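You operate a simulated robot arm through the tools that you are given. There is no shell and no other tool. Be economical: measure what you need, move in short steps, check, and stop when the job is done.

You are at the controls of a simulated robot arm. One attempt, no reset.

JOB
Test the air lines at their keys and swap the leaking hose for the black one.
Fine: shut and bleed the air before you pull a hose end; stand the leaking one on the shelf; leave the other two coupled.

It is judged by the outcome, as a careful person would: the job done as asked, and still so three seconds after it is handed in. It fails if anything else is knocked over, pushed out of place, dropped, spilled or broken.

ROBOT AND FRAMES
A 6-joint arm with a fingered hand on a trunk, on a base that drives. Base frame: it is fixed to the floor where the robot stands at the start and does not move with it; the origin is under the middle of the robot, x ahead of it, y to its left, z up. Readings come in mm, rad, newtons and seconds.
With the tool pointing down near the work surface it reaches from about 240 to 500 mm from the robot's upright axis, wherever it stands. Its first joint turns from -2.897 to 2.897 rad. Places, roughly: black bleed valve [200, 500, 1100]; black hose end (3x4x6 cm) [400, 100, 900]; blue drain valve [200, 700, 1100]; blue pressure knob [300, 400, 1200]; narrow steel shelf [300, 300, 900]; red air valve on the frame post [300, 400, 1100]; yellow lock knob [300, 600, 1200]. Payload 2.3 kg.
Tool frame: the origin (TCP) lies between the finger pads and is the grasp point; the fingertips stand 22 mm ahead of it; z points along the fingers, y is the line along which they close. The gripper opens to 112 mm. The gripper's body begins 60 mm behind the TCP. The gripper is a hand of 3 fingers: y runs from the thumb to the fingers, the wrist lies at [0, 0, -218] in the tool frame.
Orientation is told as [roll, pitch, yaw] about the base's x, y, z axes, in that order, counted from this pose: with the fingers straight down and closing along the base's y, the tool's x points along the base's -x, its y along +y and its z along -z.

CONTROLS
- The arm moves only by the tool play_rows. Its argument "steps" is text: rows parted by semicolons, each of 6 numbers parted by spaces: the turn, a rotation vector about the base's x, y, z in rad, then the shift along the base's x, y, z in cm. In form: rx ry rz tx ty tz; .... A call has 1 to 8 rows; each row is the pose to reach, as a shift and turn from the pose commanded when the call began. Rows are played at 5 a second. More than 50 mm and 0.15 rad between two rows, and nothing of the call is played. Where a pose cannot be reached the arm comes as near as it can. A force on the tool above 40 N (or 10 N above the force at the start of the call, whichever is more), or a blocked arm, ends the call early, and 0.2 s more pass. In this call time passes only in rows, and 0.2 s behind the last. It gives the time, the measured TCP pose, the force on the tool (base axes), the opening and the grip force at its end, in the units of the frame above (readings bear some noise), with the torque about the TCP (base axes, N m) and any sound that the robot's microphone picked up, and new pictures: "show" is both (left out), scene, wrist or none.
- Cameras (640 x 400 px; columns grow to the right, rows downward): "scene" is now at [1.9, 166.7, 1585.7]; the picture's right is [0.37, -0.93, 0.00], its down [-0.80, -0.32, -0.51] and it looks along [0.48, 0.19, -0.86] (base axes); focal length 264 px, centre (320, 200). "wrist" rides on the gripper at [66, 3, -80] in the tool frame; the picture's right is [-0.05, 1.00, 0.00], its down [-0.77, -0.04, -0.64] and it looks along [-0.64, -0.03, 0.77] (tool axes); focal length 275 px, centre (320, 200). There is no depth. A picture from a camera that has moved, and an enlarged one, comes with that camera's place and axes in the base frame and with its lens.
- lift_body(by): slides the trunk up (or, below 0, down) by that many mm; the arm and the scene camera ride with it, the base frame stays. It gives what a move gives, with no picture.
- base_move(legs): drives the robot by 1 to 6 legs, each [ahead, left, turn to the left] in mm, mm and rad, along the robot's own axes; the way and the turn of a leg run together, so that a leg with both is an arc; at most 1500 mm and 3.142 rad a leg. The arm and the cameras ride along, it lands a little off, and it stops where it bumps. It gives what a move gives, and a new picture of the scene camera.
- move_fingers(finger1, finger2, thumb_bend): sets how far each is bent, from 0 (flat) to 100 (curled in); at 30 the hand is open as for a grip, at 70 the pads meet at the TCP. One left out holds its place. A second passes; each finger stops where it meets its share of the squeeze, and holds until it gets a number again. It is the only way to open and close the hand. It gives what a move gives, with no picture; readings hold the bend of each and the force on the fingers (four entries, about 0 where the hand has none), thumb and palm.
- turn_head(pan, tilt): turns the head with the scene camera to pan (to the left, within 2.705 rad either way) and tilt (down, from -0.506 to 1.204), counted from straight ahead of the robot. It gives what a move gives, and a new picture of the scene camera.
- close_up(camera, box): a new picture of the part [left, top, right, bottom] of that camera's present view, enlarged. No time passes.
- close_job(): hands the job in; it is judged then, once.

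Go step by step. Nothing tells you exact positions but the pictures and the camera data: compare them with the known pose of the tool, close in by small moves and look again before you grip or let go. The budget is 120 turns and 260 pictures, counting those below and the enlarged ones. Unless the task says otherwise, let go and move clear before handing in, and close with one line.

The tools are called after "Emit:" as a command line: name --argument value ..., lists and objects as JSON in quotes. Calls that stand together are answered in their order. play_rows: Moves the arm, as the interface text tells. Its arguments: {"type":"object","properties":{"steps":{"type":"string"},"show":{"type":"string","enum":["both","scene","wrist","none"]}},"required":["steps"]} The other tools are called the same way: lift_body (by) slides the trunk up or down; move_fingers (finger1, finger2, thumb_bend) moves the fingers one by one; base_move (legs) drives the base; turn_head (pan, tilt) turns the head that bears the scene camera; close_up (camera, box) takes an enlarged picture of a part of a camera's view; close_job () hands the job in.

At the start:

```text
t: 0.0
position: [287.5, 42.5, 1300.9]
tool_rot: [0.001, 0.0, 0.0]
force: [0.7, 0.8, -0.5]
ft_torque: [0.0, 0.02, 0.05]
width: 111.9
grasp_force: 0.0
shape: jaw
bend: [30.0, 30.0, 30.0]
finger forces: [0.1, 0.0, 0.0, 0.0, 0.0, 0.0]
trunk travel left (down, up): [-525.0, 65.0]
robot x, y, heading: [0.8, 0.5, 0.007]
head pan, tilt: [0.38, 1.031]
```

scene: 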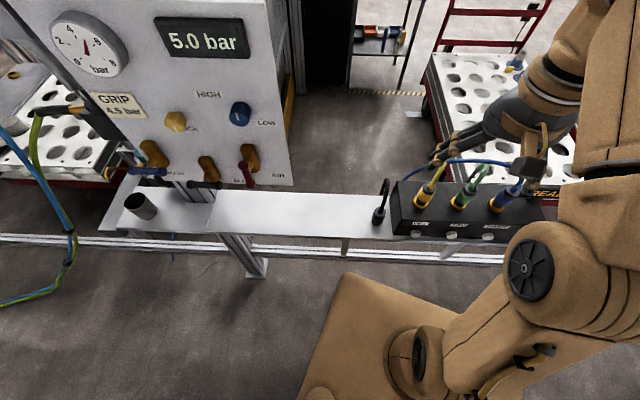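
wrist: 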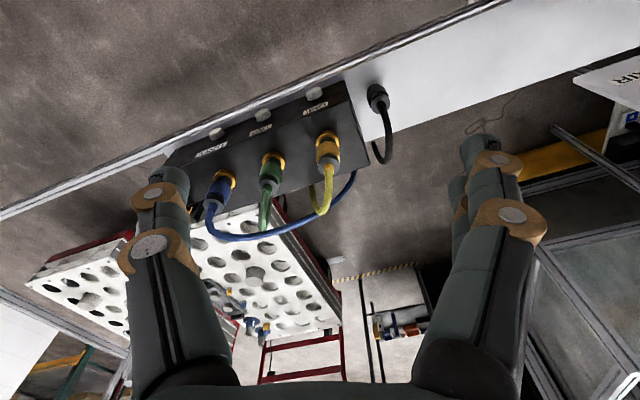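

I see a panel with a gauge, a readout at 5.0 bar, knobs and valves, a shelf, and a black manifold with three hoses (yellow, green, blue) plus a loose black hose. I'll look closer at the labels first.

Emit:
close_up --camera "scene" --box '[30, 0, 310, 200]'

Emit:
close_up --camera "scene" --box '[360, 140, 560, 260]'

Emit:
close_up --camera "wrist" --box '[160, 60, 420, 250]'

```text
2.00 times, centred on (170, 100) of scene
camera zoom: at [1.9, 166.7, 1585.7], right [0.37, -0.93, 0.0], down [-0.8, -0.32, -0.51], along [0.48, 0.19, -0.86], focal length 528 px, centre (620, 400)
```

zoom: 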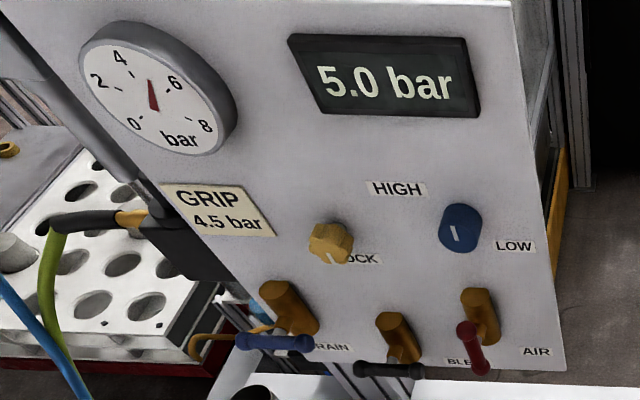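

```text
3.20 times, centred on (460, 200) of scene
camera zoom: at [1.9, 166.7, 1585.7], right [0.37, -0.93, 0.0], down [-0.8, -0.32, -0.51], along [0.48, 0.19, -0.86], focal length 845 px, centre (-128, 200)
```

zoom: 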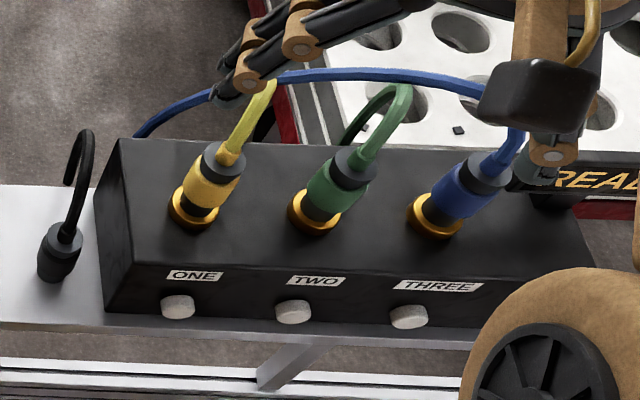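

```text
2.11 times, centred on (290, 155) of wrist
camera zoom: at [220.8, 45.6, 1380.0], right [0.05, 1.0, 0.0], down [0.77, -0.04, 0.64], along [0.64, -0.03, -0.77], focal length 580 px, centre (383, 295)
```

zoom: 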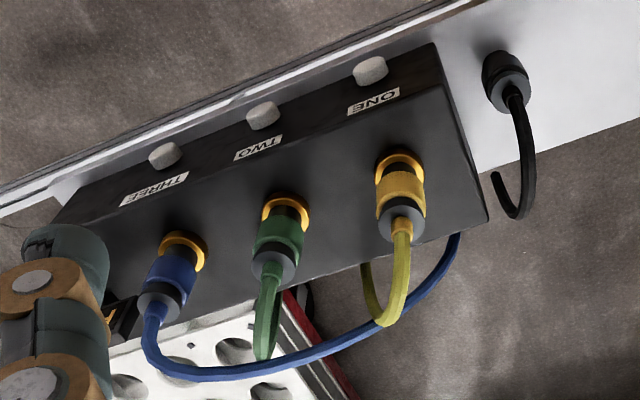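

The hoses are yellow = ONE, green = TWO and blue = THREE, each with a white key in front, roughly [378, 29, 910] for ONE. I'll lower the trunk for a closer look.

Emit:
lift_body --by -180

Emit:
close_up --camera "wrist" --box '[0, 0, 640, 400]'

Emit:
close_up --camera "scene" --box '[0, 0, 640, 400]'

```text
t: 2.0
position: [287.6, 42.1, 1120.7]
tool_rot: [0.001, -0.003, -0.001]
force: [-0.6, -0.1, 0.3]
ft_torque: [-0.02, 0.02, 0.02]
width: 112.0
grasp_force: 0.0
shape: jaw
bend: [30.0, 30.0, 30.0]
finger forces: [0.1, 0.1, 0.0, 0.0, 0.1, 0.0]
trunk travel left (down, up): [-345.0, 245.0]
robot x, y, heading: [1.9, 1.0, -0.008]
head pan, tilt: [0.38, 1.031]
```

```text
1.00 times, centred on (320, 200) of wrist (not enlarged: the box is as wide or as high as the picture)
camera zoom: at [220.8, 45.5, 1200.0], right [0.05, 1.0, 0.0], down [0.77, -0.04, 0.64], along [0.64, -0.03, -0.77], focal length 275 px, centre (320, 200)
```

zoom: 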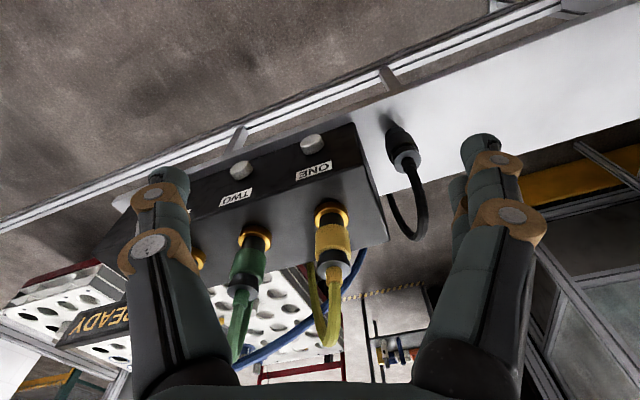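

```text
1.00 times, centred on (320, 200) of scene (not enlarged: the box is as wide or as high as the picture)
camera zoom: at [1.8, 166.7, 1405.7], right [0.37, -0.93, 0.0], down [-0.8, -0.32, -0.51], along [0.48, 0.19, -0.86], focal length 264 px, centre (320, 200)
```

zoom: 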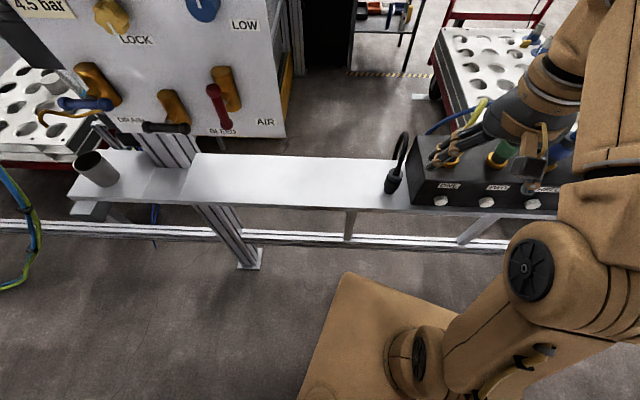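

The couplings look vertical. The frame is yawed about 0.36 rad, so its normal away from me is roughly [0.935, 0.35]. I'll close the fingers into a poker, back off a little and yaw the tool to match.

Emit:
move_fingers --finger1 70 --finger2 70 --thumb_bend 70

Emit:
base_move --legs '[[-80, 0, 0]]'

Emit:
play_rows --steps "0 0 0.12 0 0 -2; 0 0 0.24 0 -1 -4; 0 0 0.36 0 -2 -6"

```text
t: 3.0
position: [287.2, 43.8, 1120.8]
tool_rot: [0.002, -0.002, -0.002]
force: [-0.1, -1.1, 0.0]
ft_torque: [0.03, 0.0, 0.0]
width: 2.7
grasp_force: 0.1
shape: fingers
bend: [70.0, 70.0, 70.0]
finger forces: [0.1, 0.0, 0.1, 0.1, 0.0, 0.0]
trunk travel left (down, up): [-345.0, 245.0]
robot x, y, heading: [3.8, 0.6, -0.001]
head pan, tilt: [0.38, 1.031]
```

```text
t: 4.1
position: [204.0, 42.4, 1121.8]
tool_rot: [0.003, -0.003, -0.003]
force: [-0.3, 0.3, -0.1]
ft_torque: [-0.03, -0.01, -0.02]
width: 3.1
grasp_force: 0.1
shape: fingers
bend: [70.0, 70.0, 70.0]
finger forces: [0.0, 0.1, 0.0, 0.0, 0.1, 0.1]
trunk travel left (down, up): [-345.0, 245.0]
robot x, y, heading: [-80.6, -0.9, 0.003]
head pan, tilt: [0.38, 1.031]
camera scene: at [-81.5, 166.7, 1405.7], right [0.37, -0.93, 0.0], down [-0.8, -0.32, -0.51], along [0.48, 0.19, -0.86], focal length 264 px, centre (320, 200)
```

scene: 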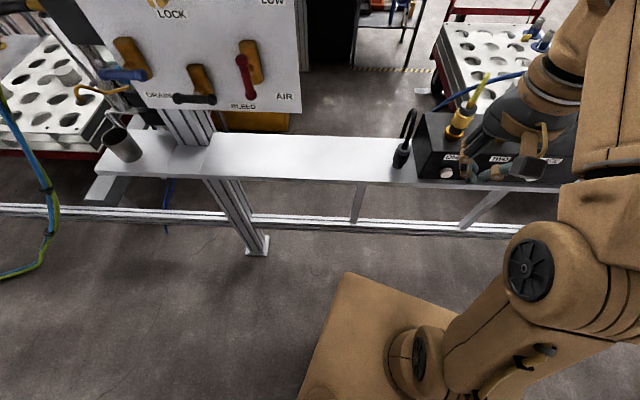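

```text
t: 4.9
position: [205.9, 23.8, 1062.1]
tool_rot: [0.001, -0.002, 0.36]
force: [0.8, 0.5, -0.8]
ft_torque: [0.03, 0.03, 0.0]
width: 2.9
grasp_force: 0.0
shape: fingers
bend: [70.0, 70.0, 70.0]
finger forces: [0.0, 0.1, 0.0, 0.0, 0.0, 0.1]
trunk travel left (down, up): [-345.0, 245.0]
robot x, y, heading: [-85.0, -2.6, 0.001]
head pan, tilt: [0.38, 1.031]
camera scene: at [-80.4, 166.5, 1405.7], right [0.37, -0.93, 0.0], down [-0.8, -0.32, -0.51], along [0.48, 0.19, -0.86], focal length 264 px, centre (320, 200)
camera wrist: at [141.6, 2.1, 1140.5], right [-0.31, 0.95, 0.0], down [0.73, 0.24, 0.64], along [0.61, 0.2, -0.77], focal length 275 px, centre (320, 200)
```

scene: 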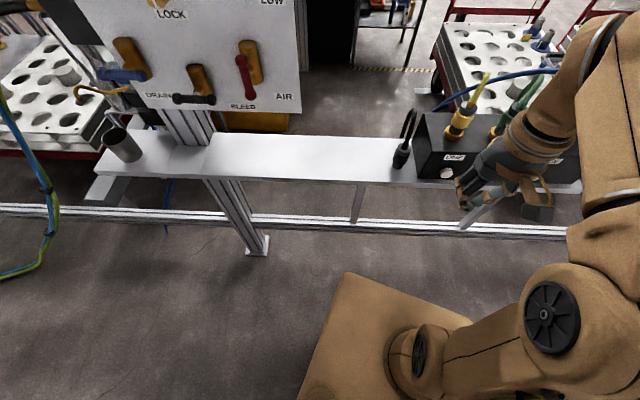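
wrist: 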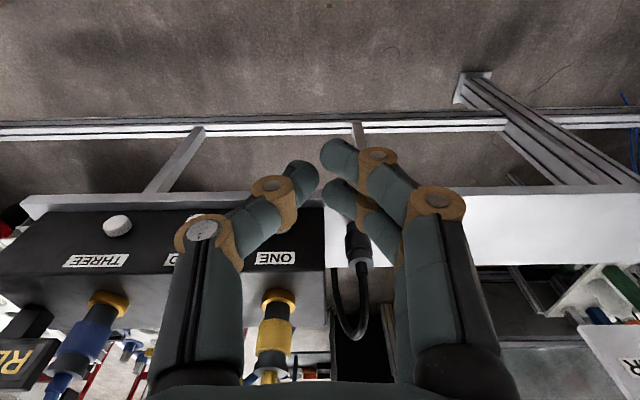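

The hand is now square to the box. Next I'll tilt it so the fingertips lead toward the keys.

Emit:
play_rows --steps "0.0525 -0.1405 0 2 -1 -1; 0.105 -0.281 0 4 -2 -3; 0.1575 -0.4215 0 6 -2 -5; 0.21 -0.562 0 8 -3 -8; 0.2625 -0.7025 0 9 -4 -11"

```text
t: 6.1
position: [299.5, 2.5, 971.9]
tool_rot: [-0.003, -0.744, 0.356]
force: [0.2, 0.2, -0.2]
ft_torque: [0.0, 0.0, -0.04]
width: 2.5
grasp_force: 0.1
shape: fingers
bend: [70.0, 70.0, 70.0]
finger forces: [0.0, 0.0, 0.0, 0.0, 0.0, 0.0]
out of reach, approached as far as the arm can: row 5
trunk travel left (down, up): [-345.0, 245.0]
robot x, y, heading: [-79.3, 2.9, -0.002]
head pan, tilt: [0.38, 1.031]
camera scene: at [-80.6, 167.3, 1405.6], right [0.37, -0.93, 0.0], down [-0.8, -0.32, -0.51], along [0.48, 0.19, -0.86], focal length 264 px, centre (320, 200)
camera wrist: at [201.7, -30.3, 984.9], right [-0.31, 0.95, 0.03], down [0.14, 0.02, 0.99], along [0.94, 0.31, -0.14], focal length 275 px, centre (320, 200)
```

scene: 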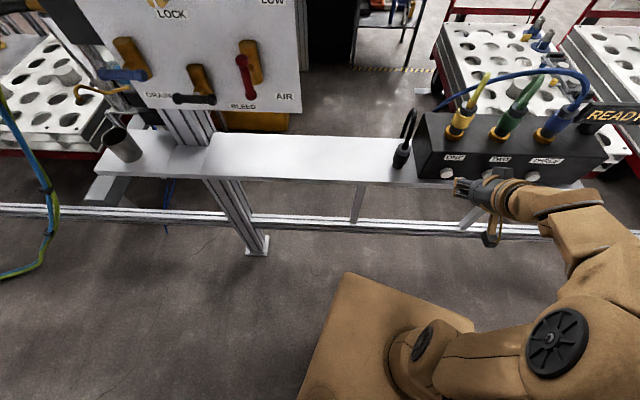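
wrist: 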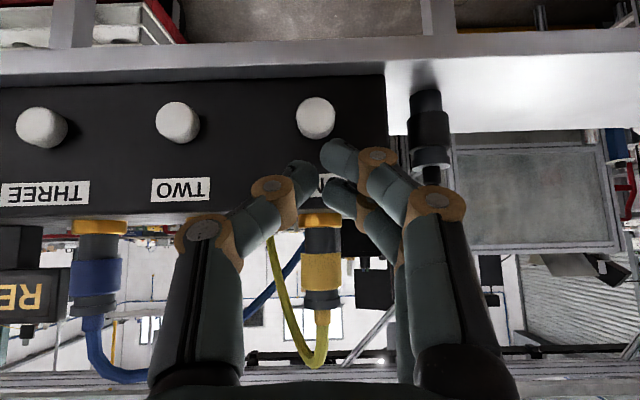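

The wrist camera shows keys ONE, TWO and THREE clearly. Key ONE is at about [388, 29, 895], so I'll move closer in steps.

Emit:
play_rows --steps "0 0 0 2.5 0.3 -1; 0 0 0 4 0.6 -3" --show "wrist"

```text
t: 6.7
position: [343.8, 16.0, 953.4]
tool_rot: [0.0, -0.747, 0.357]
force: [-0.9, -0.4, -0.3]
ft_torque: [0.0, 0.0, 0.01]
width: 2.5
grasp_force: 0.1
shape: fingers
bend: [70.0, 70.0, 70.0]
finger forces: [0.0, 0.0, 0.0, 0.0, 0.0, 0.0]
out of reach, approached as far as the arm can: row 1, 2
trunk travel left (down, up): [-345.0, 245.0]
robot x, y, heading: [-79.8, -6.0, 0.0]
head pan, tilt: [0.38, 1.031]
camera wrist: at [245.7, -17.5, 966.7], right [-0.32, 0.95, 0.03], down [0.14, 0.01, 0.99], along [0.94, 0.32, -0.13], focal length 275 px, centre (320, 200)
```

wrist: 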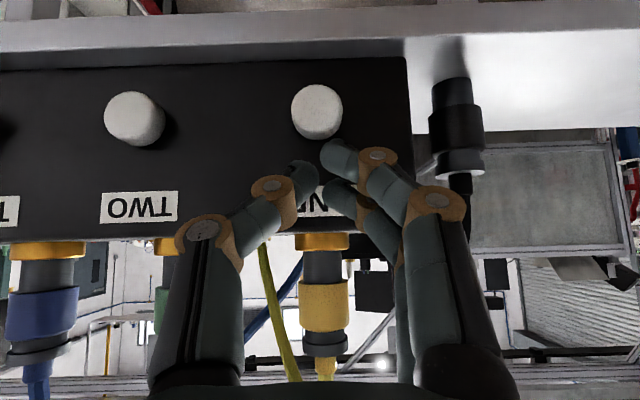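

The arm can't reach lower at this trunk height, so I'll lower the trunk 50 mm to bring the tips level with key ONE.

Emit:
lift_body --by -50

Emit:
close_up --camera "wrist" --box '[0, 0, 640, 400]'

Emit:
close_up --camera "scene" --box '[400, 80, 640, 240]'

```text
t: 7.6
position: [343.3, 15.0, 904.3]
tool_rot: [-0.001, -0.748, 0.358]
force: [-1.0, 0.4, -0.1]
ft_torque: [0.01, -0.03, 0.0]
width: 2.5
grasp_force: 0.1
shape: fingers
bend: [70.0, 70.0, 70.0]
finger forces: [0.1, 0.0, 0.0, 0.0, 0.0, 0.0]
trunk travel left (down, up): [-295.0, 295.0]
robot x, y, heading: [-83.1, -2.7, 0.001]
head pan, tilt: [0.38, 1.031]
```

```text
1.00 times, centred on (320, 200) of wrist (not enlarged: the box is as wide or as high as the picture)
camera zoom: at [245.3, -17.6, 917.0], right [-0.32, 0.95, 0.03], down [0.14, 0.01, 0.99], along [0.94, 0.32, -0.13], focal length 275 px, centre (320, 200)
```

zoom: 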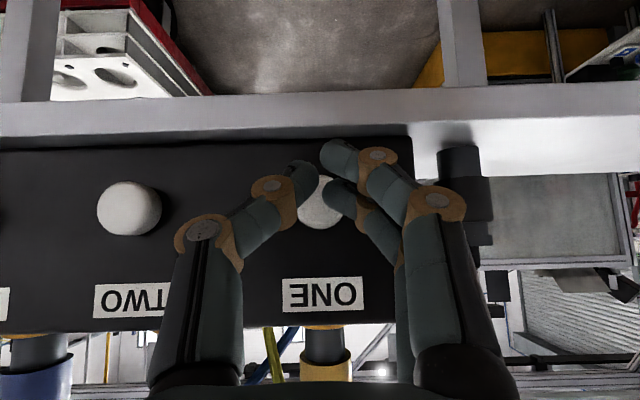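

```text
2.50 times, centred on (520, 160) of scene
camera zoom: at [-80.4, 166.6, 1355.7], right [0.37, -0.93, 0.0], down [-0.8, -0.32, -0.51], along [0.48, 0.19, -0.86], focal length 660 px, centre (-180, 300)
```

zoom: 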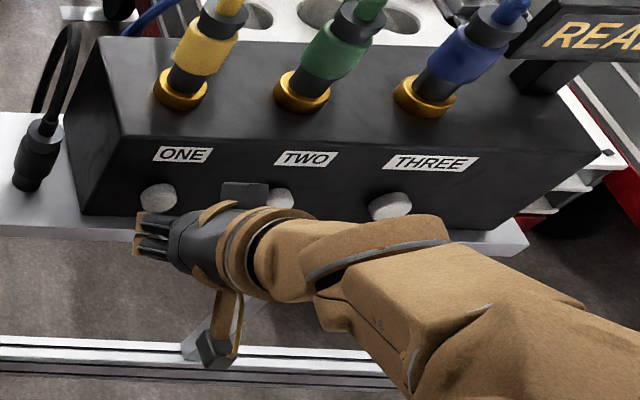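

Key ONE lies straight ahead of the tips at about [387, 30, 896]. I'll press along the frame normal.

Emit:
play_rows --steps "0 0 0 0.94 0.35 0; 0 0 0 1.4 0.53 0; 0 0 0 1.87 0.7 0; 0 0 0 2.34 0.88 0; 0 0 0 2.34 0.88 0"

```text
t: 8.8
position: [362.8, 24.0, 904.4]
tool_rot: [-0.001, -0.751, 0.358]
force: [-32.6, -7.0, -10.8]
ft_torque: [-0.16, 0.43, 0.23]
width: 2.6
grasp_force: 16.2
shape: fingers
bend: [70.0, 73.0, 70.0]
finger forces: [0.0, 32.4, 0.0, 0.0, 0.0, 0.0]
trunk travel left (down, up): [-295.0, 295.0]
robot x, y, heading: [-83.6, 4.7, -0.001]
head pan, tilt: [0.38, 1.031]
heard: click
camera scene: at [-86.8, 165.1, 1355.8], right [0.37, -0.93, 0.0], down [-0.79, -0.32, -0.52], along [0.48, 0.19, -0.86], focal length 264 px, centre (320, 200)
camera wrist: at [264.0, -10.0, 917.5], right [-0.32, 0.95, 0.03], down [0.13, 0.01, 0.99], along [0.94, 0.32, -0.13], focal length 275 px, centre (320, 200)
```

scene: 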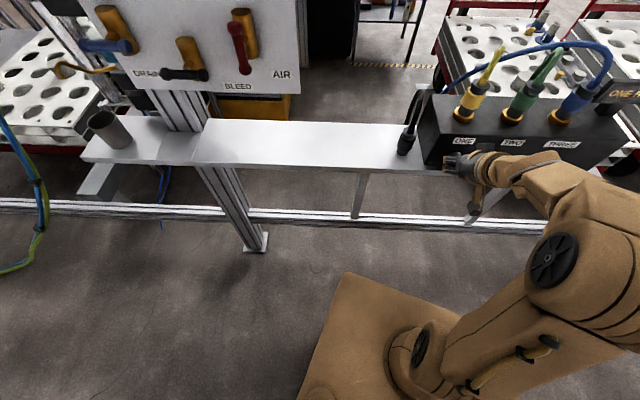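
wrist: 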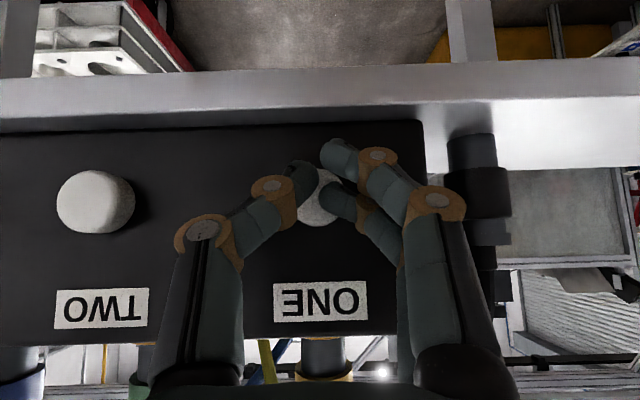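

I heard a click and no hiss. I'll hold the key for a moment and listen, then back off and move to TWO.

Emit:
play_rows --steps "0 0 0 0 0 0; 0 0 0 0 0 0; 0 0 0 0 0 0; 0 0 0 0 0 0; 0 0 0 0 0 0" --show "none"

Emit:
play_rows --steps "0 0 0 -1.5 -0.6 0; 0 0 0 -2.8 -1.05 0; 0 0 0 -1.2 -4.8 0; 0 0 0 0.4 -9.0 0; 0 0 0 0.68 -10.35 0"

```text
t: 10.0
position: [361.5, 22.0, 906.9]
tool_rot: [0.0, -0.752, 0.357]
force: [-32.6, -7.5, -9.5]
ft_torque: [-0.15, 0.39, 0.26]
width: 2.7
grasp_force: 16.7
shape: fingers
bend: [70.0, 73.0, 70.0]
finger forces: [0.1, 33.7, 0.0, 0.0, 0.0, 0.0]
trunk travel left (down, up): [-295.0, 295.0]
robot x, y, heading: [-82.6, -1.8, 0.003]
head pan, tilt: [0.38, 1.031]
```

```text
t: 11.2
position: [391.5, -58.8, 926.4]
tool_rot: [-0.002, -0.735, 0.351]
force: [-1.4, 2.0, 1.6]
ft_torque: [0.05, -0.01, 0.03]
width: 0.0
grasp_force: 2.3
shape: fingers
bend: [70.0, 70.0, 72.0]
finger forces: [0.1, 0.1, 0.0, 0.1, 2.8, 0.0]
out of reach, approached as far as the arm can: row 3, 4, 5
trunk travel left (down, up): [-295.0, 295.0]
robot x, y, heading: [-82.7, -2.6, 0.004]
head pan, tilt: [0.38, 1.031]
camera scene: at [-81.1, 167.0, 1355.7], right [0.37, -0.93, 0.0], down [-0.8, -0.32, -0.51], along [0.48, 0.19, -0.86], focal length 264 px, centre (320, 200)
camera wrist: at [292.9, -91.7, 940.1], right [-0.31, 0.95, 0.03], down [0.15, 0.02, 0.99], along [0.94, 0.31, -0.15], focal length 275 px, centre (320, 200)
```

scene: 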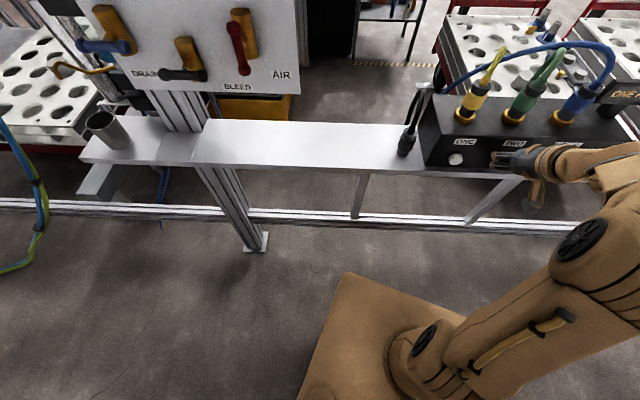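
wrist: 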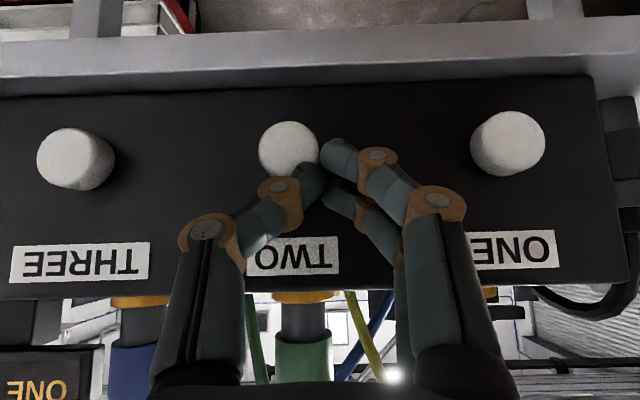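

The arm is at the edge of its reach, so it came in higher than asked, beside key TWO. I'll retreat, then lower the trunk for an easier posture.

Emit:
play_rows --steps "0 0 0 -2.3 -0.9 1.5; 0 0 0 -3.7 -1.4 2.5" --show "wrist"

```text
t: 11.8
position: [361.8, -62.8, 960.1]
tool_rot: [-0.002, -0.744, 0.355]
force: [-0.8, -0.7, 0.1]
ft_torque: [0.02, 0.01, -0.01]
width: 2.4
grasp_force: 0.1
shape: fingers
bend: [70.0, 70.0, 70.0]
finger forces: [0.0, 0.0, 0.0, 0.0, 0.0, 0.1]
out of reach, approached as far as the arm can: row 1, 2
trunk travel left (down, up): [-295.0, 295.0]
robot x, y, heading: [-83.5, 0.9, 0.002]
head pan, tilt: [0.38, 1.031]
camera wrist: at [264.3, -95.4, 972.7], right [-0.31, 0.95, 0.03], down [0.14, 0.01, 0.99], along [0.94, 0.31, -0.14], focal length 275 px, centre (320, 200)
```

wrist: 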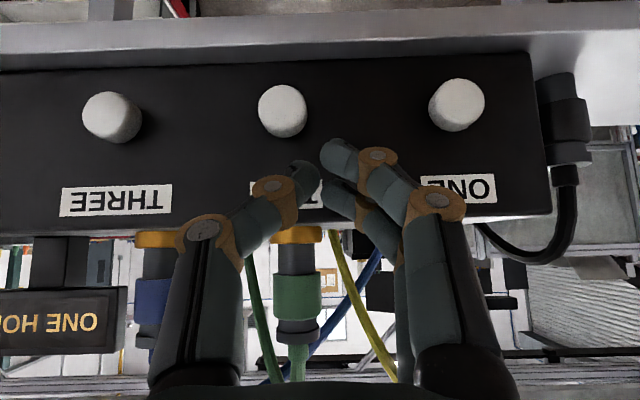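

I'll raise the arm and lower the trunk, so the arm works higher up relative to its shoulder.

Emit:
play_rows --steps "0 0 0 0 0 3; 0 0 0 0 0 6; 0 0 0 -0.5 -0.5 9; 0 0 0 -1 -1 12" --show "none"

Emit:
lift_body --by -120

Emit:
close_up --camera "wrist" --box '[0, 0, 640, 400]'

```text
t: 12.8
position: [351.9, -74.6, 1079.3]
tool_rot: [0.001, -0.747, 0.358]
force: [0.2, -0.5, 0.8]
ft_torque: [0.01, -0.02, 0.01]
width: 2.4
grasp_force: 0.1
shape: fingers
bend: [70.0, 70.0, 70.0]
finger forces: [0.1, 0.0, 0.0, 0.0, 0.0, 0.2]
trunk travel left (down, up): [-295.0, 295.0]
robot x, y, heading: [-82.4, 0.7, 0.002]
head pan, tilt: [0.38, 1.031]
```

```text
t: 14.3
position: [351.8, -73.9, 957.6]
tool_rot: [-0.002, -0.749, 0.358]
force: [-0.3, -0.2, -0.3]
ft_torque: [0.0, 0.03, 0.02]
width: 2.4
grasp_force: 0.1
shape: fingers
bend: [70.0, 70.0, 70.0]
finger forces: [0.0, 0.0, 0.0, 0.0, 0.0, 0.0]
trunk travel left (down, up): [-175.0, 415.0]
robot x, y, heading: [-79.3, 1.1, 0.002]
head pan, tilt: [0.38, 1.031]
```

```text
1.00 times, centred on (320, 200) of wrist (not enlarged: the box is as wide or as high as the picture)
camera zoom: at [254.2, -107.5, 971.3], right [-0.32, 0.95, 0.03], down [0.14, 0.01, 0.99], along [0.94, 0.32, -0.13], focal length 275 px, centre (320, 200)
```

zoom: 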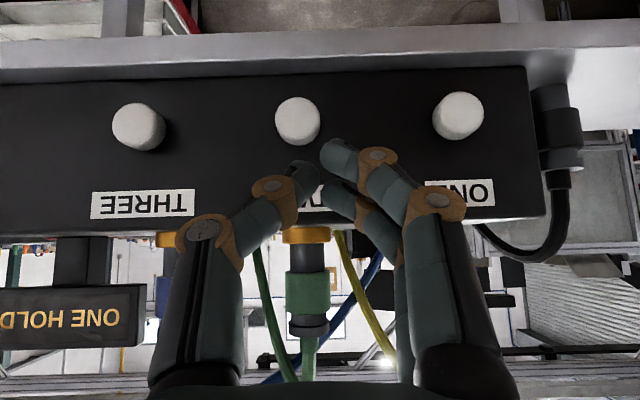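

Key TWO is at about [420, -63, 897]. I'll drop to its height, align and press.

Emit:
play_rows --steps "0 0 0 0.5 -1.0 -2.7; 0 0 0 1.2 -1.0 -5.3; 0 0 0 2.4 -0.55 -5.3; 0 0 0 3.4 -0.2 -5.3; 0 0 0 3.9 0 -5.3; 0 0 0 4.4 0.2 -5.3; 0 0 0 4.8 0.35 -5.3; 0 0 0 4.8 0.35 -5.3"

```text
t: 16.1
position: [395.8, -72.2, 907.2]
tool_rot: [-0.001, -0.753, 0.355]
force: [-33.3, -7.3, -8.0]
ft_torque: [-0.08, 0.32, 0.27]
width: 2.5
grasp_force: 16.8
shape: fingers
bend: [70.0, 73.0, 70.0]
finger forces: [0.0, 34.1, 0.1, 0.1, 0.0, 0.1]
trunk travel left (down, up): [-175.0, 415.0]
robot x, y, heading: [-80.7, 0.7, -0.001]
head pan, tilt: [0.38, 1.031]
heard: click
camera scene: at [-86.6, 164.7, 1235.9], right [0.37, -0.93, 0.0], down [-0.79, -0.32, -0.52], along [0.48, 0.19, -0.86], focal length 264 px, centre (320, 200)
camera wrist: at [298.0, -105.7, 920.2], right [-0.32, 0.95, 0.03], down [0.13, 0.01, 0.99], along [0.94, 0.32, -0.13], focal length 275 px, centre (320, 200)
```

scene: 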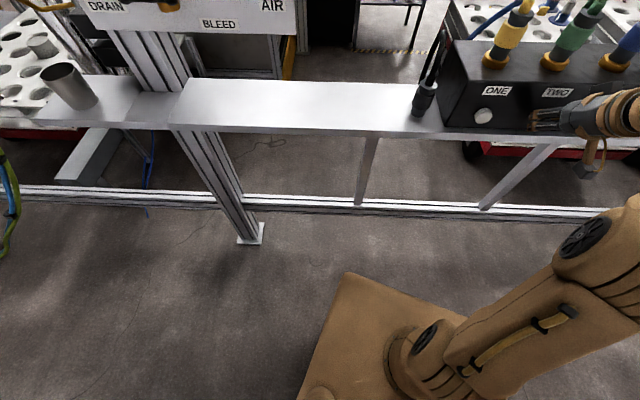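
wrist: 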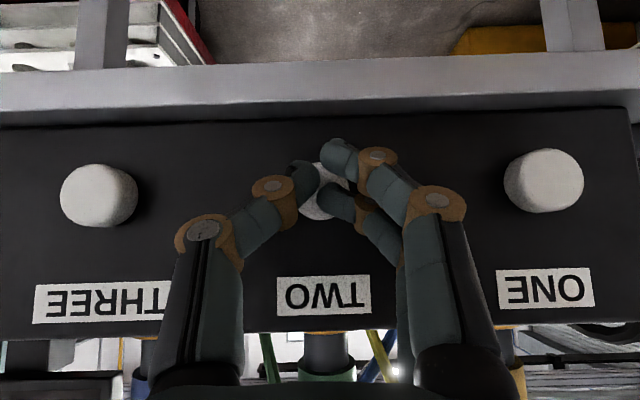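

Another click with no hiss. I'll hold briefly, retract and go to THREE.

Emit:
play_rows --steps "0 0 0 0 0 0; 0 0 0 0 0 0; 0 0 0 0 0 0; 0 0 0 0 0 0; 0 0 0 -2.8 -1 0; 0 0 0 -1.1 -5.7 0; 0 0 0 0.6 -10.4 0" --show "wrist"

```text
t: 17.7
position: [416.2, -163.2, 905.4]
tool_rot: [0.006, -0.743, 0.347]
force: [-0.7, -0.7, 0.4]
ft_torque: [-0.01, 0.02, 0.01]
width: 2.5
grasp_force: 0.1
shape: fingers
bend: [70.0, 69.0, 70.0]
finger forces: [0.1, 0.6, 0.0, 0.0, 0.0, 0.0]
out of reach, approached as far as the arm can: row 7
trunk travel left (down, up): [-175.0, 415.0]
robot x, y, heading: [-82.0, 0.6, 0.001]
head pan, tilt: [0.38, 1.031]
camera wrist: at [318.5, -196.4, 918.8], right [-0.31, 0.95, 0.04], down [0.14, 0.01, 0.99], along [0.94, 0.31, -0.14], focal length 275 px, centre (320, 200)
```

wrist: 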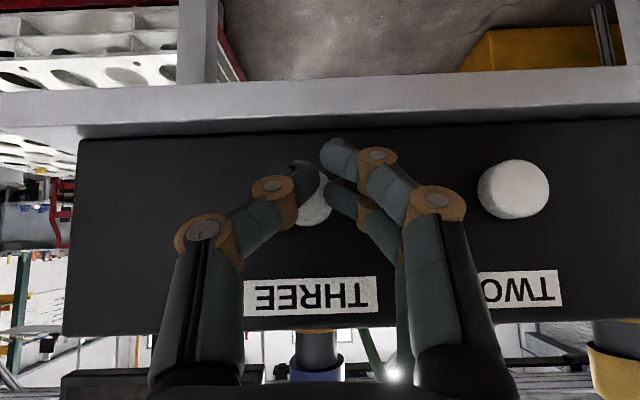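

I'm lined up on THREE, so I'll press it.

Emit:
play_rows --steps "0 0 0 0.7 0.4 0; 0 0 0 1.2 0.6 0; 0 0 0 1.7 0.8 0; 0 0 0 2.2 1.0 0; 0 0 0 2.6 1.1 0; 0 0 0 2.9 1.2 0; 0 0 0 2.9 1.2 0" --show "wrist"

```text
t: 19.2
position: [425.2, -151.9, 902.8]
tool_rot: [-0.002, -0.748, 0.349]
force: [-25.5, -10.6, -1.7]
ft_torque: [-0.19, 0.29, -0.06]
width: 1.5
grasp_force: 14.5
shape: fingers
bend: [70.0, 71.0, 71.0]
finger forces: [0.0, 13.3, 0.0, 0.0, 14.8, 0.1]
out of reach, approached as far as the arm can: row 1, 2, 3, 4, 5, 6, 7
trunk travel left (down, up): [-175.0, 415.0]
robot x, y, heading: [-81.9, -0.9, 0.001]
head pan, tilt: [0.38, 1.031]
heard: click
stopped in row 7: the force on the tool passed its limit at 41 N (the readings are from after the stop); the commanded pose is now the measured one
camera wrist: at [328.2, -185.2, 915.4], right [-0.31, 0.95, 0.03], down [0.14, 0.01, 0.99], along [0.94, 0.31, -0.13], focal length 275 px, centre (320, 200)
```

wrist: 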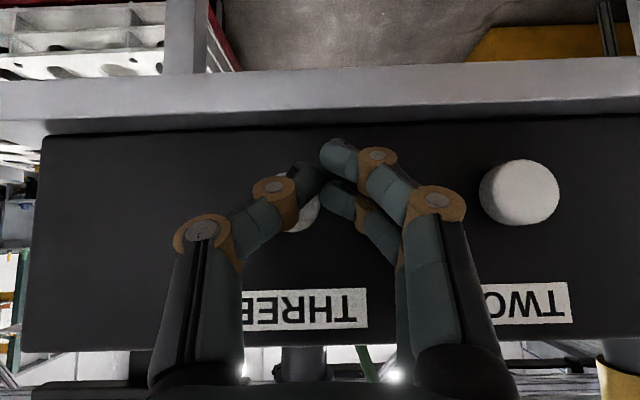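

All three keys click without a hiss, so the leak may show on the gauge. While still holding THREE I'll turn the head to the readout.

Emit:
turn_head --pan 0.9 --tilt 0.0

```text
t: 20.5
position: [425.9, -152.2, 902.5]
tool_rot: [-0.001, -0.748, 0.352]
force: [-36.1, -14.7, -9.1]
ft_torque: [-0.17, 0.52, -0.11]
width: 2.2
grasp_force: 19.7
shape: fingers
bend: [70.0, 72.0, 71.0]
finger forces: [0.0, 19.4, 0.0, 0.1, 19.7, 0.1]
trunk travel left (down, up): [-175.0, 415.0]
robot x, y, heading: [-83.4, 2.2, 0.002]
head pan, tilt: [0.901, 0.0]
camera scene: at [-94.3, 208.0, 1325.6], right [0.78, -0.62, 0.0], down [0.01, 0.0, -1.0], along [0.62, 0.78, 0.01], focal length 264 px, centre (320, 200)
```

scene: 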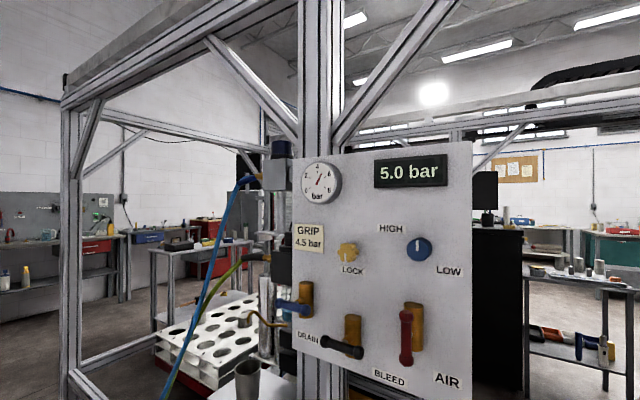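

The readout stays at 5.0. The small sign beside the manifold changed from "READY" to "ONE HOLD", so it's a test display. I'll look at it.

Emit:
turn_head --pan -0.35 --tilt 0.6

```text
t: 21.9
position: [425.9, -152.2, 902.3]
tool_rot: [0.0, -0.749, 0.352]
force: [-37.2, -13.9, -11.7]
ft_torque: [-0.21, 0.59, -0.08]
width: 2.3
grasp_force: 20.7
shape: fingers
bend: [70.0, 72.0, 71.0]
finger forces: [0.1, 20.9, 0.1, 0.0, 19.5, 0.0]
trunk travel left (down, up): [-175.0, 415.0]
robot x, y, heading: [-82.1, -0.5, 0.002]
head pan, tilt: [-0.351, 0.6]
camera scene: at [-66.9, 107.3, 1270.3], right [-0.34, -0.94, 0.0], down [-0.53, 0.2, -0.83], along [0.78, -0.28, -0.56], focal length 264 px, centre (320, 200)
```

scene: 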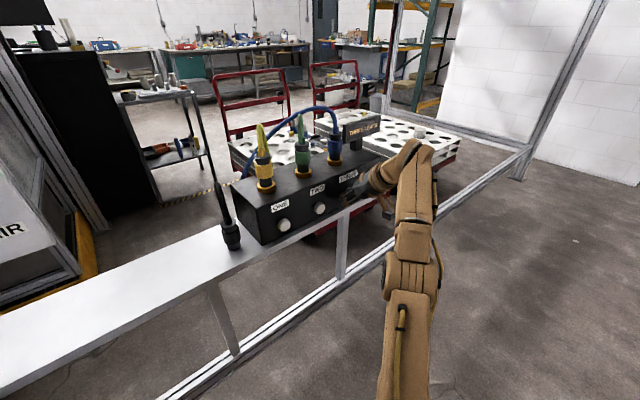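

Emit:
close_up --camera "scene" --box '[330, 105, 400, 150]'

Emit:
close_up --camera "scene" --box '[200, 80, 400, 260]'

```text
8.89 times, centred on (365, 128) of scene
camera zoom: at [-66.9, 107.3, 1270.3], right [-0.34, -0.94, 0.0], down [-0.53, 0.2, -0.83], along [0.78, -0.28, -0.56], focal length 2347 px, centre (-80, 844)
```

zoom: 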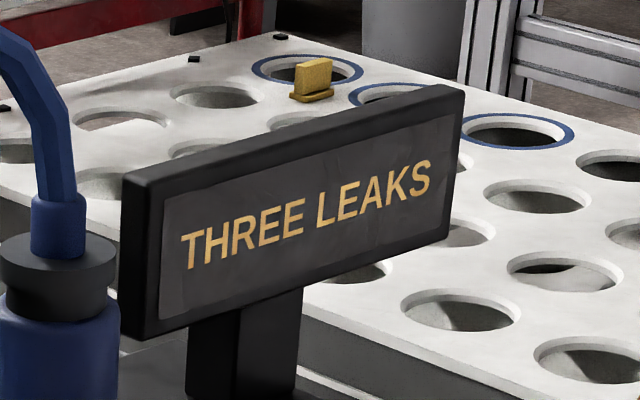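

```text
2.22 times, centred on (300, 170) of scene
camera zoom: at [-66.9, 107.3, 1270.3], right [-0.34, -0.94, 0.0], down [-0.53, 0.2, -0.83], along [0.78, -0.28, -0.56], focal length 587 px, centre (364, 267)
```

zoom: 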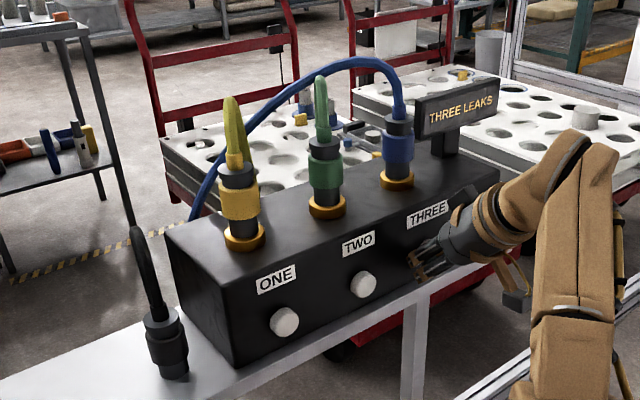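

The display says THREE LEAKS, so the blue hose is the one to swap. Next I retract from the key, raise the trunk and drive over to the valve panel to shut the air (red) and bleed it (black).

Emit:
play_rows --steps "0 0 0 -2.5 -0.9 0; 0 0 0 -5 -1.8 0.5; 0 0 0 -7 -2.5 3; 0 0 0 -9 -3 6" --show "none"

Emit:
lift_body --by 180

Emit:
base_move --legs '[[-200, 0, 0], [0, 330, 0], [0, 0, 0.35]]'

Emit:
turn_head --pan 0.2 --tilt 0.35

```text
t: 22.9
position: [374.3, -138.1, 958.5]
tool_rot: [0.001, -0.747, 0.343]
force: [0.0, -0.2, 0.2]
ft_torque: [0.0, 0.0, 0.01]
width: 2.6
grasp_force: 0.0
shape: fingers
bend: [70.0, 70.0, 70.0]
finger forces: [0.0, 0.0, 0.0, 0.1, 0.0, 0.0]
out of reach, approached as far as the arm can: row 1, 2, 3, 4
trunk travel left (down, up): [-175.0, 415.0]
robot x, y, heading: [-82.3, -5.5, -0.002]
head pan, tilt: [-0.351, 0.6]
```

```text
t: 24.9
position: [374.6, -139.6, 1139.0]
tool_rot: [0.001, -0.746, 0.342]
force: [-0.2, -0.3, -0.6]
ft_torque: [-0.03, -0.05, 0.0]
width: 2.5
grasp_force: 0.0
shape: fingers
bend: [70.0, 70.0, 70.0]
finger forces: [0.0, 0.0, 0.0, 0.1, 0.0, 0.1]
trunk travel left (down, up): [-355.0, 235.0]
robot x, y, heading: [-83.7, -0.3, 0.001]
head pan, tilt: [-0.351, 0.6]
```

```text
t: 29.4
position: [192.3, 352.1, 1138.4]
tool_rot: [-0.001, -0.745, 0.693]
force: [-0.6, 0.1, 0.5]
ft_torque: [-0.03, 0.02, 0.01]
width: 2.5
grasp_force: 0.1
shape: fingers
bend: [70.0, 70.0, 70.0]
finger forces: [0.0, 0.0, 0.1, 0.0, 0.0, 0.0]
trunk travel left (down, up): [-355.0, 235.0]
robot x, y, heading: [-287.5, 325.1, 0.349]
head pan, tilt: [-0.351, 0.6]
camera scene: at [-301.5, 438.5, 1449.9], right [0.0, -1.0, 0.0], down [-0.56, 0.0, -0.83], along [0.83, 0.0, -0.56], focal length 264 px, centre (320, 200)
```

scene: 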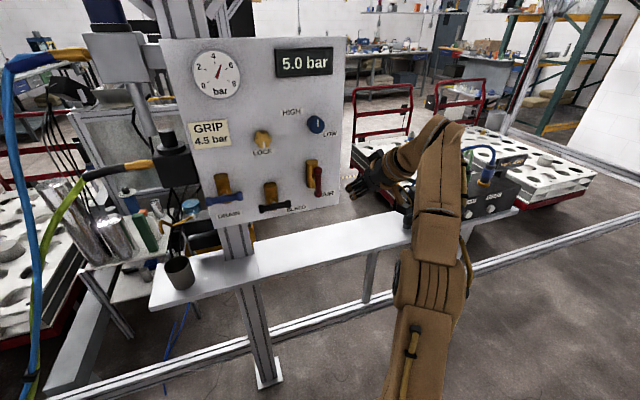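

```text
t: 30.4
position: [193.7, 353.2, 1139.0]
tool_rot: [-0.001, -0.743, 0.693]
force: [0.0, 0.4, 0.4]
ft_torque: [0.01, 0.0, 0.01]
width: 2.5
grasp_force: 0.0
shape: fingers
bend: [70.0, 70.0, 70.0]
finger forces: [0.0, 0.0, 0.1, 0.1, 0.0, 0.0]
trunk travel left (down, up): [-355.0, 235.0]
robot x, y, heading: [-281.7, 326.4, 0.355]
head pan, tilt: [0.201, 0.351]
camera scene: at [-310.5, 487.2, 1472.6], right [0.52, -0.85, 0.0], down [-0.29, -0.18, -0.94], along [0.8, 0.49, -0.34], focal length 264 px, centre (320, 200)
```

scene: 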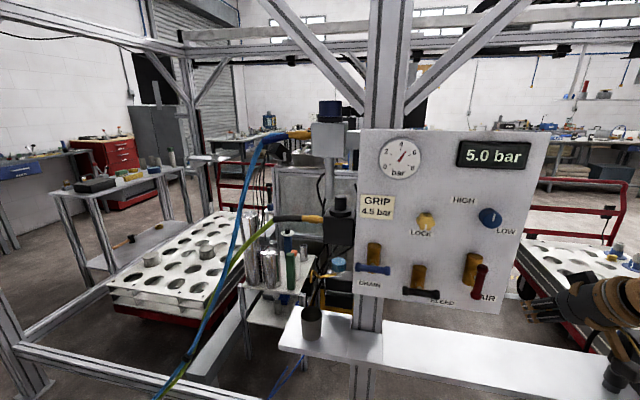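

Emit:
close_up --camera "scene" --box '[345, 190, 545, 315]'

Emit:
close_up --camera "wrist" --box '[0, 0, 640, 400]'

```text
3.20 times, centred on (445, 252) of scene
camera zoom: at [-310.5, 487.2, 1472.6], right [0.52, -0.85, 0.0], down [-0.29, -0.18, -0.94], along [0.8, 0.49, -0.34], focal length 845 px, centre (-80, 32)
```

zoom: 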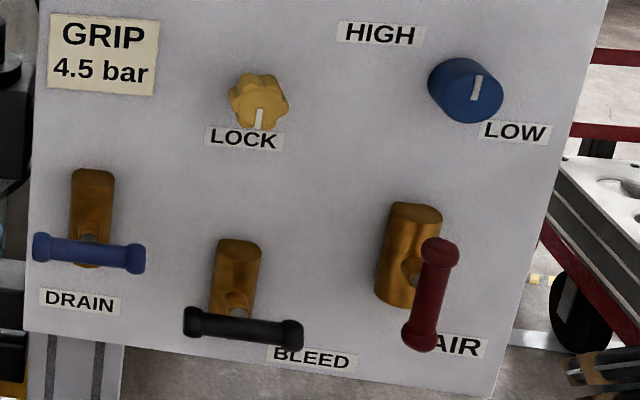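

```text
1.00 times, centred on (320, 200) of wrist (not enlarged: the box is as wide or as high as the picture)
camera zoom: at [111.8, 289.2, 1151.7], right [-0.61, 0.79, 0.03], down [0.13, 0.06, 0.99], along [0.78, 0.61, -0.14], focal length 275 px, centre (320, 200)
```

zoom: 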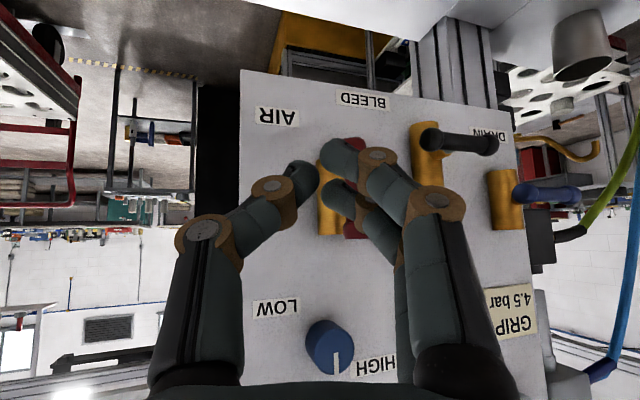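

Each valve is a T-bar: along the pipe means open, across means shut. Red is open and black is shut. I take the red bar to span about [266, 443, 1155] to [263, 442, 1080], with the black bar's centre at [226, 548, 1073]. I'll square up and place the fingers to the left of the red bar's top.

Emit:
play_rows --steps "0 0 -0.12 0 2.5 1.5; 0 0 -0.24 -0.5 6 2.5; 0 0 -0.34 -0.7 10.1 2.5" --show "both"

```text
t: 31.1
position: [183.7, 456.1, 1164.2]
tool_rot: [-0.004, -0.744, 0.358]
force: [0.5, -0.5, 0.0]
ft_torque: [-0.01, 0.01, 0.02]
width: 2.6
grasp_force: 0.0
shape: fingers
bend: [70.0, 70.0, 70.0]
finger forces: [0.0, 0.0, 0.0, 0.0, 0.0, 0.0]
trunk travel left (down, up): [-355.0, 235.0]
robot x, y, heading: [-284.4, 326.5, 0.353]
head pan, tilt: [0.201, 0.351]
camera scene: at [-310.6, 488.3, 1472.5], right [0.52, -0.85, 0.0], down [-0.29, -0.18, -0.94], along [0.8, 0.49, -0.34], focal length 264 px, centre (320, 200)
camera wrist: at [87.3, 423.7, 1177.2], right [-0.31, 0.95, 0.03], down [0.14, 0.02, 0.99], along [0.94, 0.31, -0.14], focal length 275 px, centre (320, 200)
```

scene: 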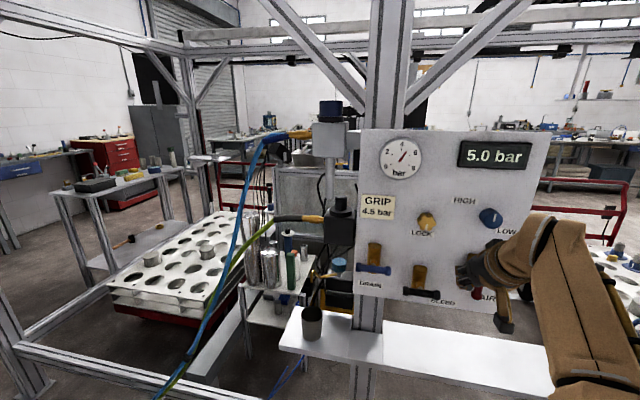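
wrist: 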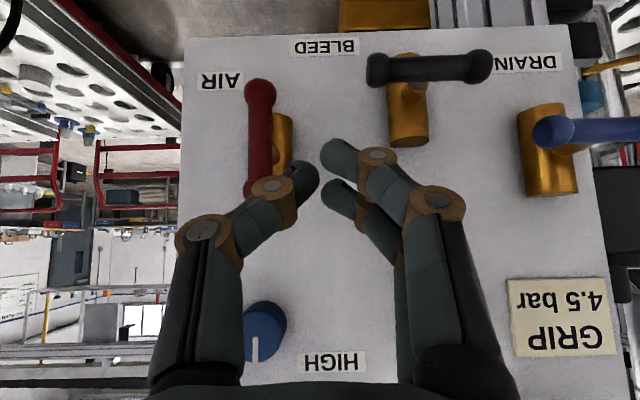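

The view confirms the layout. I'll move in alongside the bar's top end first.

Emit:
play_rows --steps "0 0 0 1.8 0.6 -0.4; 0 0 0 3.6 1.3 -0.7; 0 0 0 5.3 1.95 -0.7" --show "both"

```text
t: 31.9
position: [226.6, 471.4, 1144.7]
tool_rot: [0.001, -0.745, 0.351]
force: [0.2, 0.2, -0.5]
ft_torque: [-0.01, 0.03, 0.0]
width: 2.7
grasp_force: 0.1
shape: fingers
bend: [70.0, 70.0, 70.0]
finger forces: [0.0, 0.0, 0.0, 0.0, 0.0, 0.0]
out of reach, approached as far as the arm can: row 2, 3
trunk travel left (down, up): [-355.0, 235.0]
robot x, y, heading: [-283.4, 327.0, 0.348]
head pan, tilt: [0.201, 0.351]
camera scene: at [-310.4, 487.3, 1472.6], right [0.52, -0.85, 0.0], down [-0.29, -0.18, -0.94], along [0.8, 0.49, -0.34], focal length 264 px, centre (320, 200)
camera wrist: at [128.1, 438.7, 1156.8], right [-0.31, 0.95, 0.03], down [0.14, 0.01, 0.99], along [0.94, 0.31, -0.14], focal length 275 px, centre (320, 200)
```

scene: 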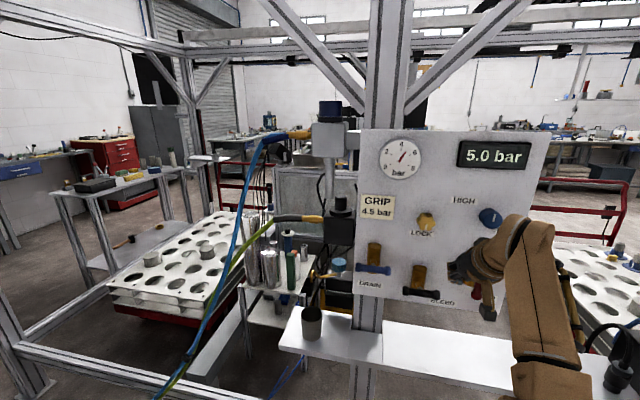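
wrist: 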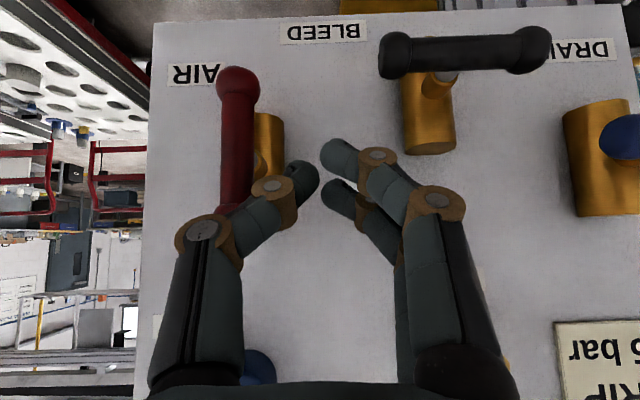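

I'm at the arm's outer reach, so I'll pull back, bring the base 90 mm closer and re-measure.

Emit:
play_rows --steps "0 0 0 -4.0 -1.5 1; 0 0 0 -8 -3 2; 0 0 0 -10.5 -3.9 2" --show "none"

Emit:
base_move --legs '[[90, 0, 0]]'

Emit:
close_up --camera "wrist" --box '[0, 0, 640, 400]'

```text
t: 32.8
position: [120.9, 432.0, 1164.1]
tool_rot: [-0.001, -0.745, 0.352]
force: [0.2, -0.8, -0.6]
ft_torque: [0.03, -0.01, -0.02]
width: 2.4
grasp_force: 0.1
shape: fingers
bend: [70.0, 70.0, 70.0]
finger forces: [0.0, 0.0, 0.1, 0.1, 0.0, 0.0]
trunk travel left (down, up): [-355.0, 235.0]
robot x, y, heading: [-283.4, 324.0, 0.355]
head pan, tilt: [0.201, 0.351]
```

```text
t: 33.9
position: [206.9, 463.6, 1164.2]
tool_rot: [0.001, -0.745, 0.353]
force: [0.6, 0.2, 0.0]
ft_torque: [-0.02, -0.01, -0.03]
width: 2.5
grasp_force: 0.0
shape: fingers
bend: [70.0, 70.0, 70.0]
finger forces: [0.1, 0.0, 0.0, 0.1, 0.0, 0.0]
trunk travel left (down, up): [-355.0, 235.0]
robot x, y, heading: [-201.9, 354.3, 0.35]
head pan, tilt: [0.201, 0.351]
camera scene: at [-224.8, 518.7, 1472.6], right [0.52, -0.85, 0.0], down [-0.29, -0.18, -0.94], along [0.8, 0.49, -0.34], focal length 264 px, centre (320, 200)
```

scene: 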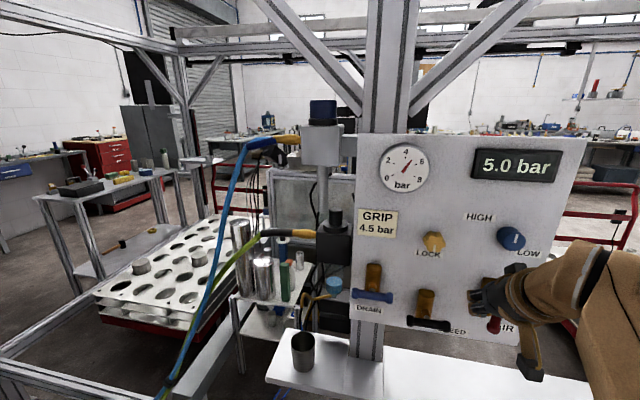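

```text
1.00 times, centred on (320, 200) of wrist (not enlarged: the box is as wide or as high as the picture)
camera zoom: at [109.1, 430.4, 1177.6], right [-0.31, 0.95, 0.03], down [0.14, 0.01, 0.99], along [0.94, 0.31, -0.14], focal length 275 px, centre (320, 200)
```

zoom: 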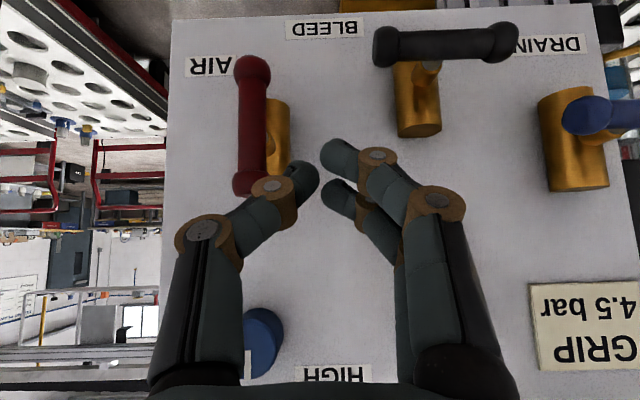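

I'm in a better posture now. I'll advance to just past the bar plane, level with its top end, and check.

Emit:
play_rows --steps "0 0 0 1.5 0.5 -0.6; 0 0 0 3.0 1.09 -1.0" --show "both"

```text
t: 34.5
position: [236.2, 474.9, 1153.7]
tool_rot: [0.0, -0.743, 0.353]
force: [0.4, -0.1, 0.3]
ft_torque: [-0.02, 0.04, 0.01]
width: 2.4
grasp_force: 0.1
shape: fingers
bend: [70.0, 70.0, 70.0]
finger forces: [0.0, 0.0, 0.0, 0.1, 0.0, 0.0]
trunk travel left (down, up): [-355.0, 235.0]
robot x, y, heading: [-198.4, 360.0, 0.353]
head pan, tilt: [0.201, 0.351]
camera scene: at [-225.8, 518.4, 1472.6], right [0.52, -0.85, 0.0], down [-0.29, -0.18, -0.94], along [0.8, 0.49, -0.34], focal length 264 px, centre (320, 200)
camera wrist: at [138.5, 441.4, 1167.5], right [-0.31, 0.95, 0.03], down [0.14, 0.01, 0.99], along [0.94, 0.31, -0.14], focal length 275 px, centre (320, 200)
```

scene: 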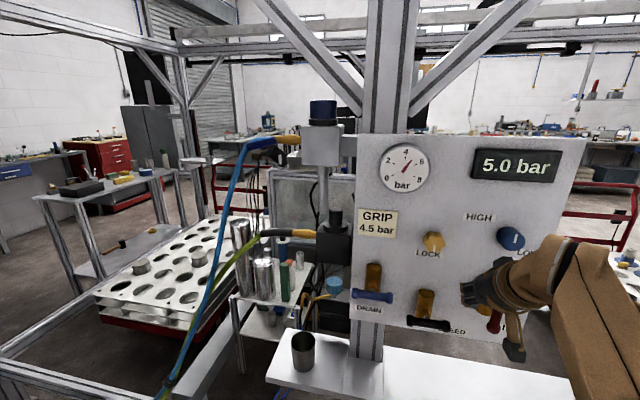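
wrist: 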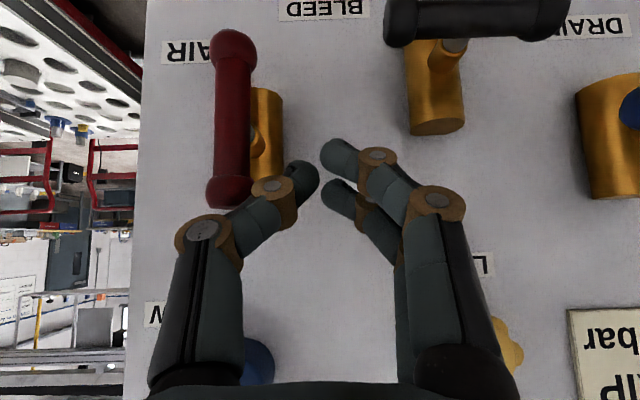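

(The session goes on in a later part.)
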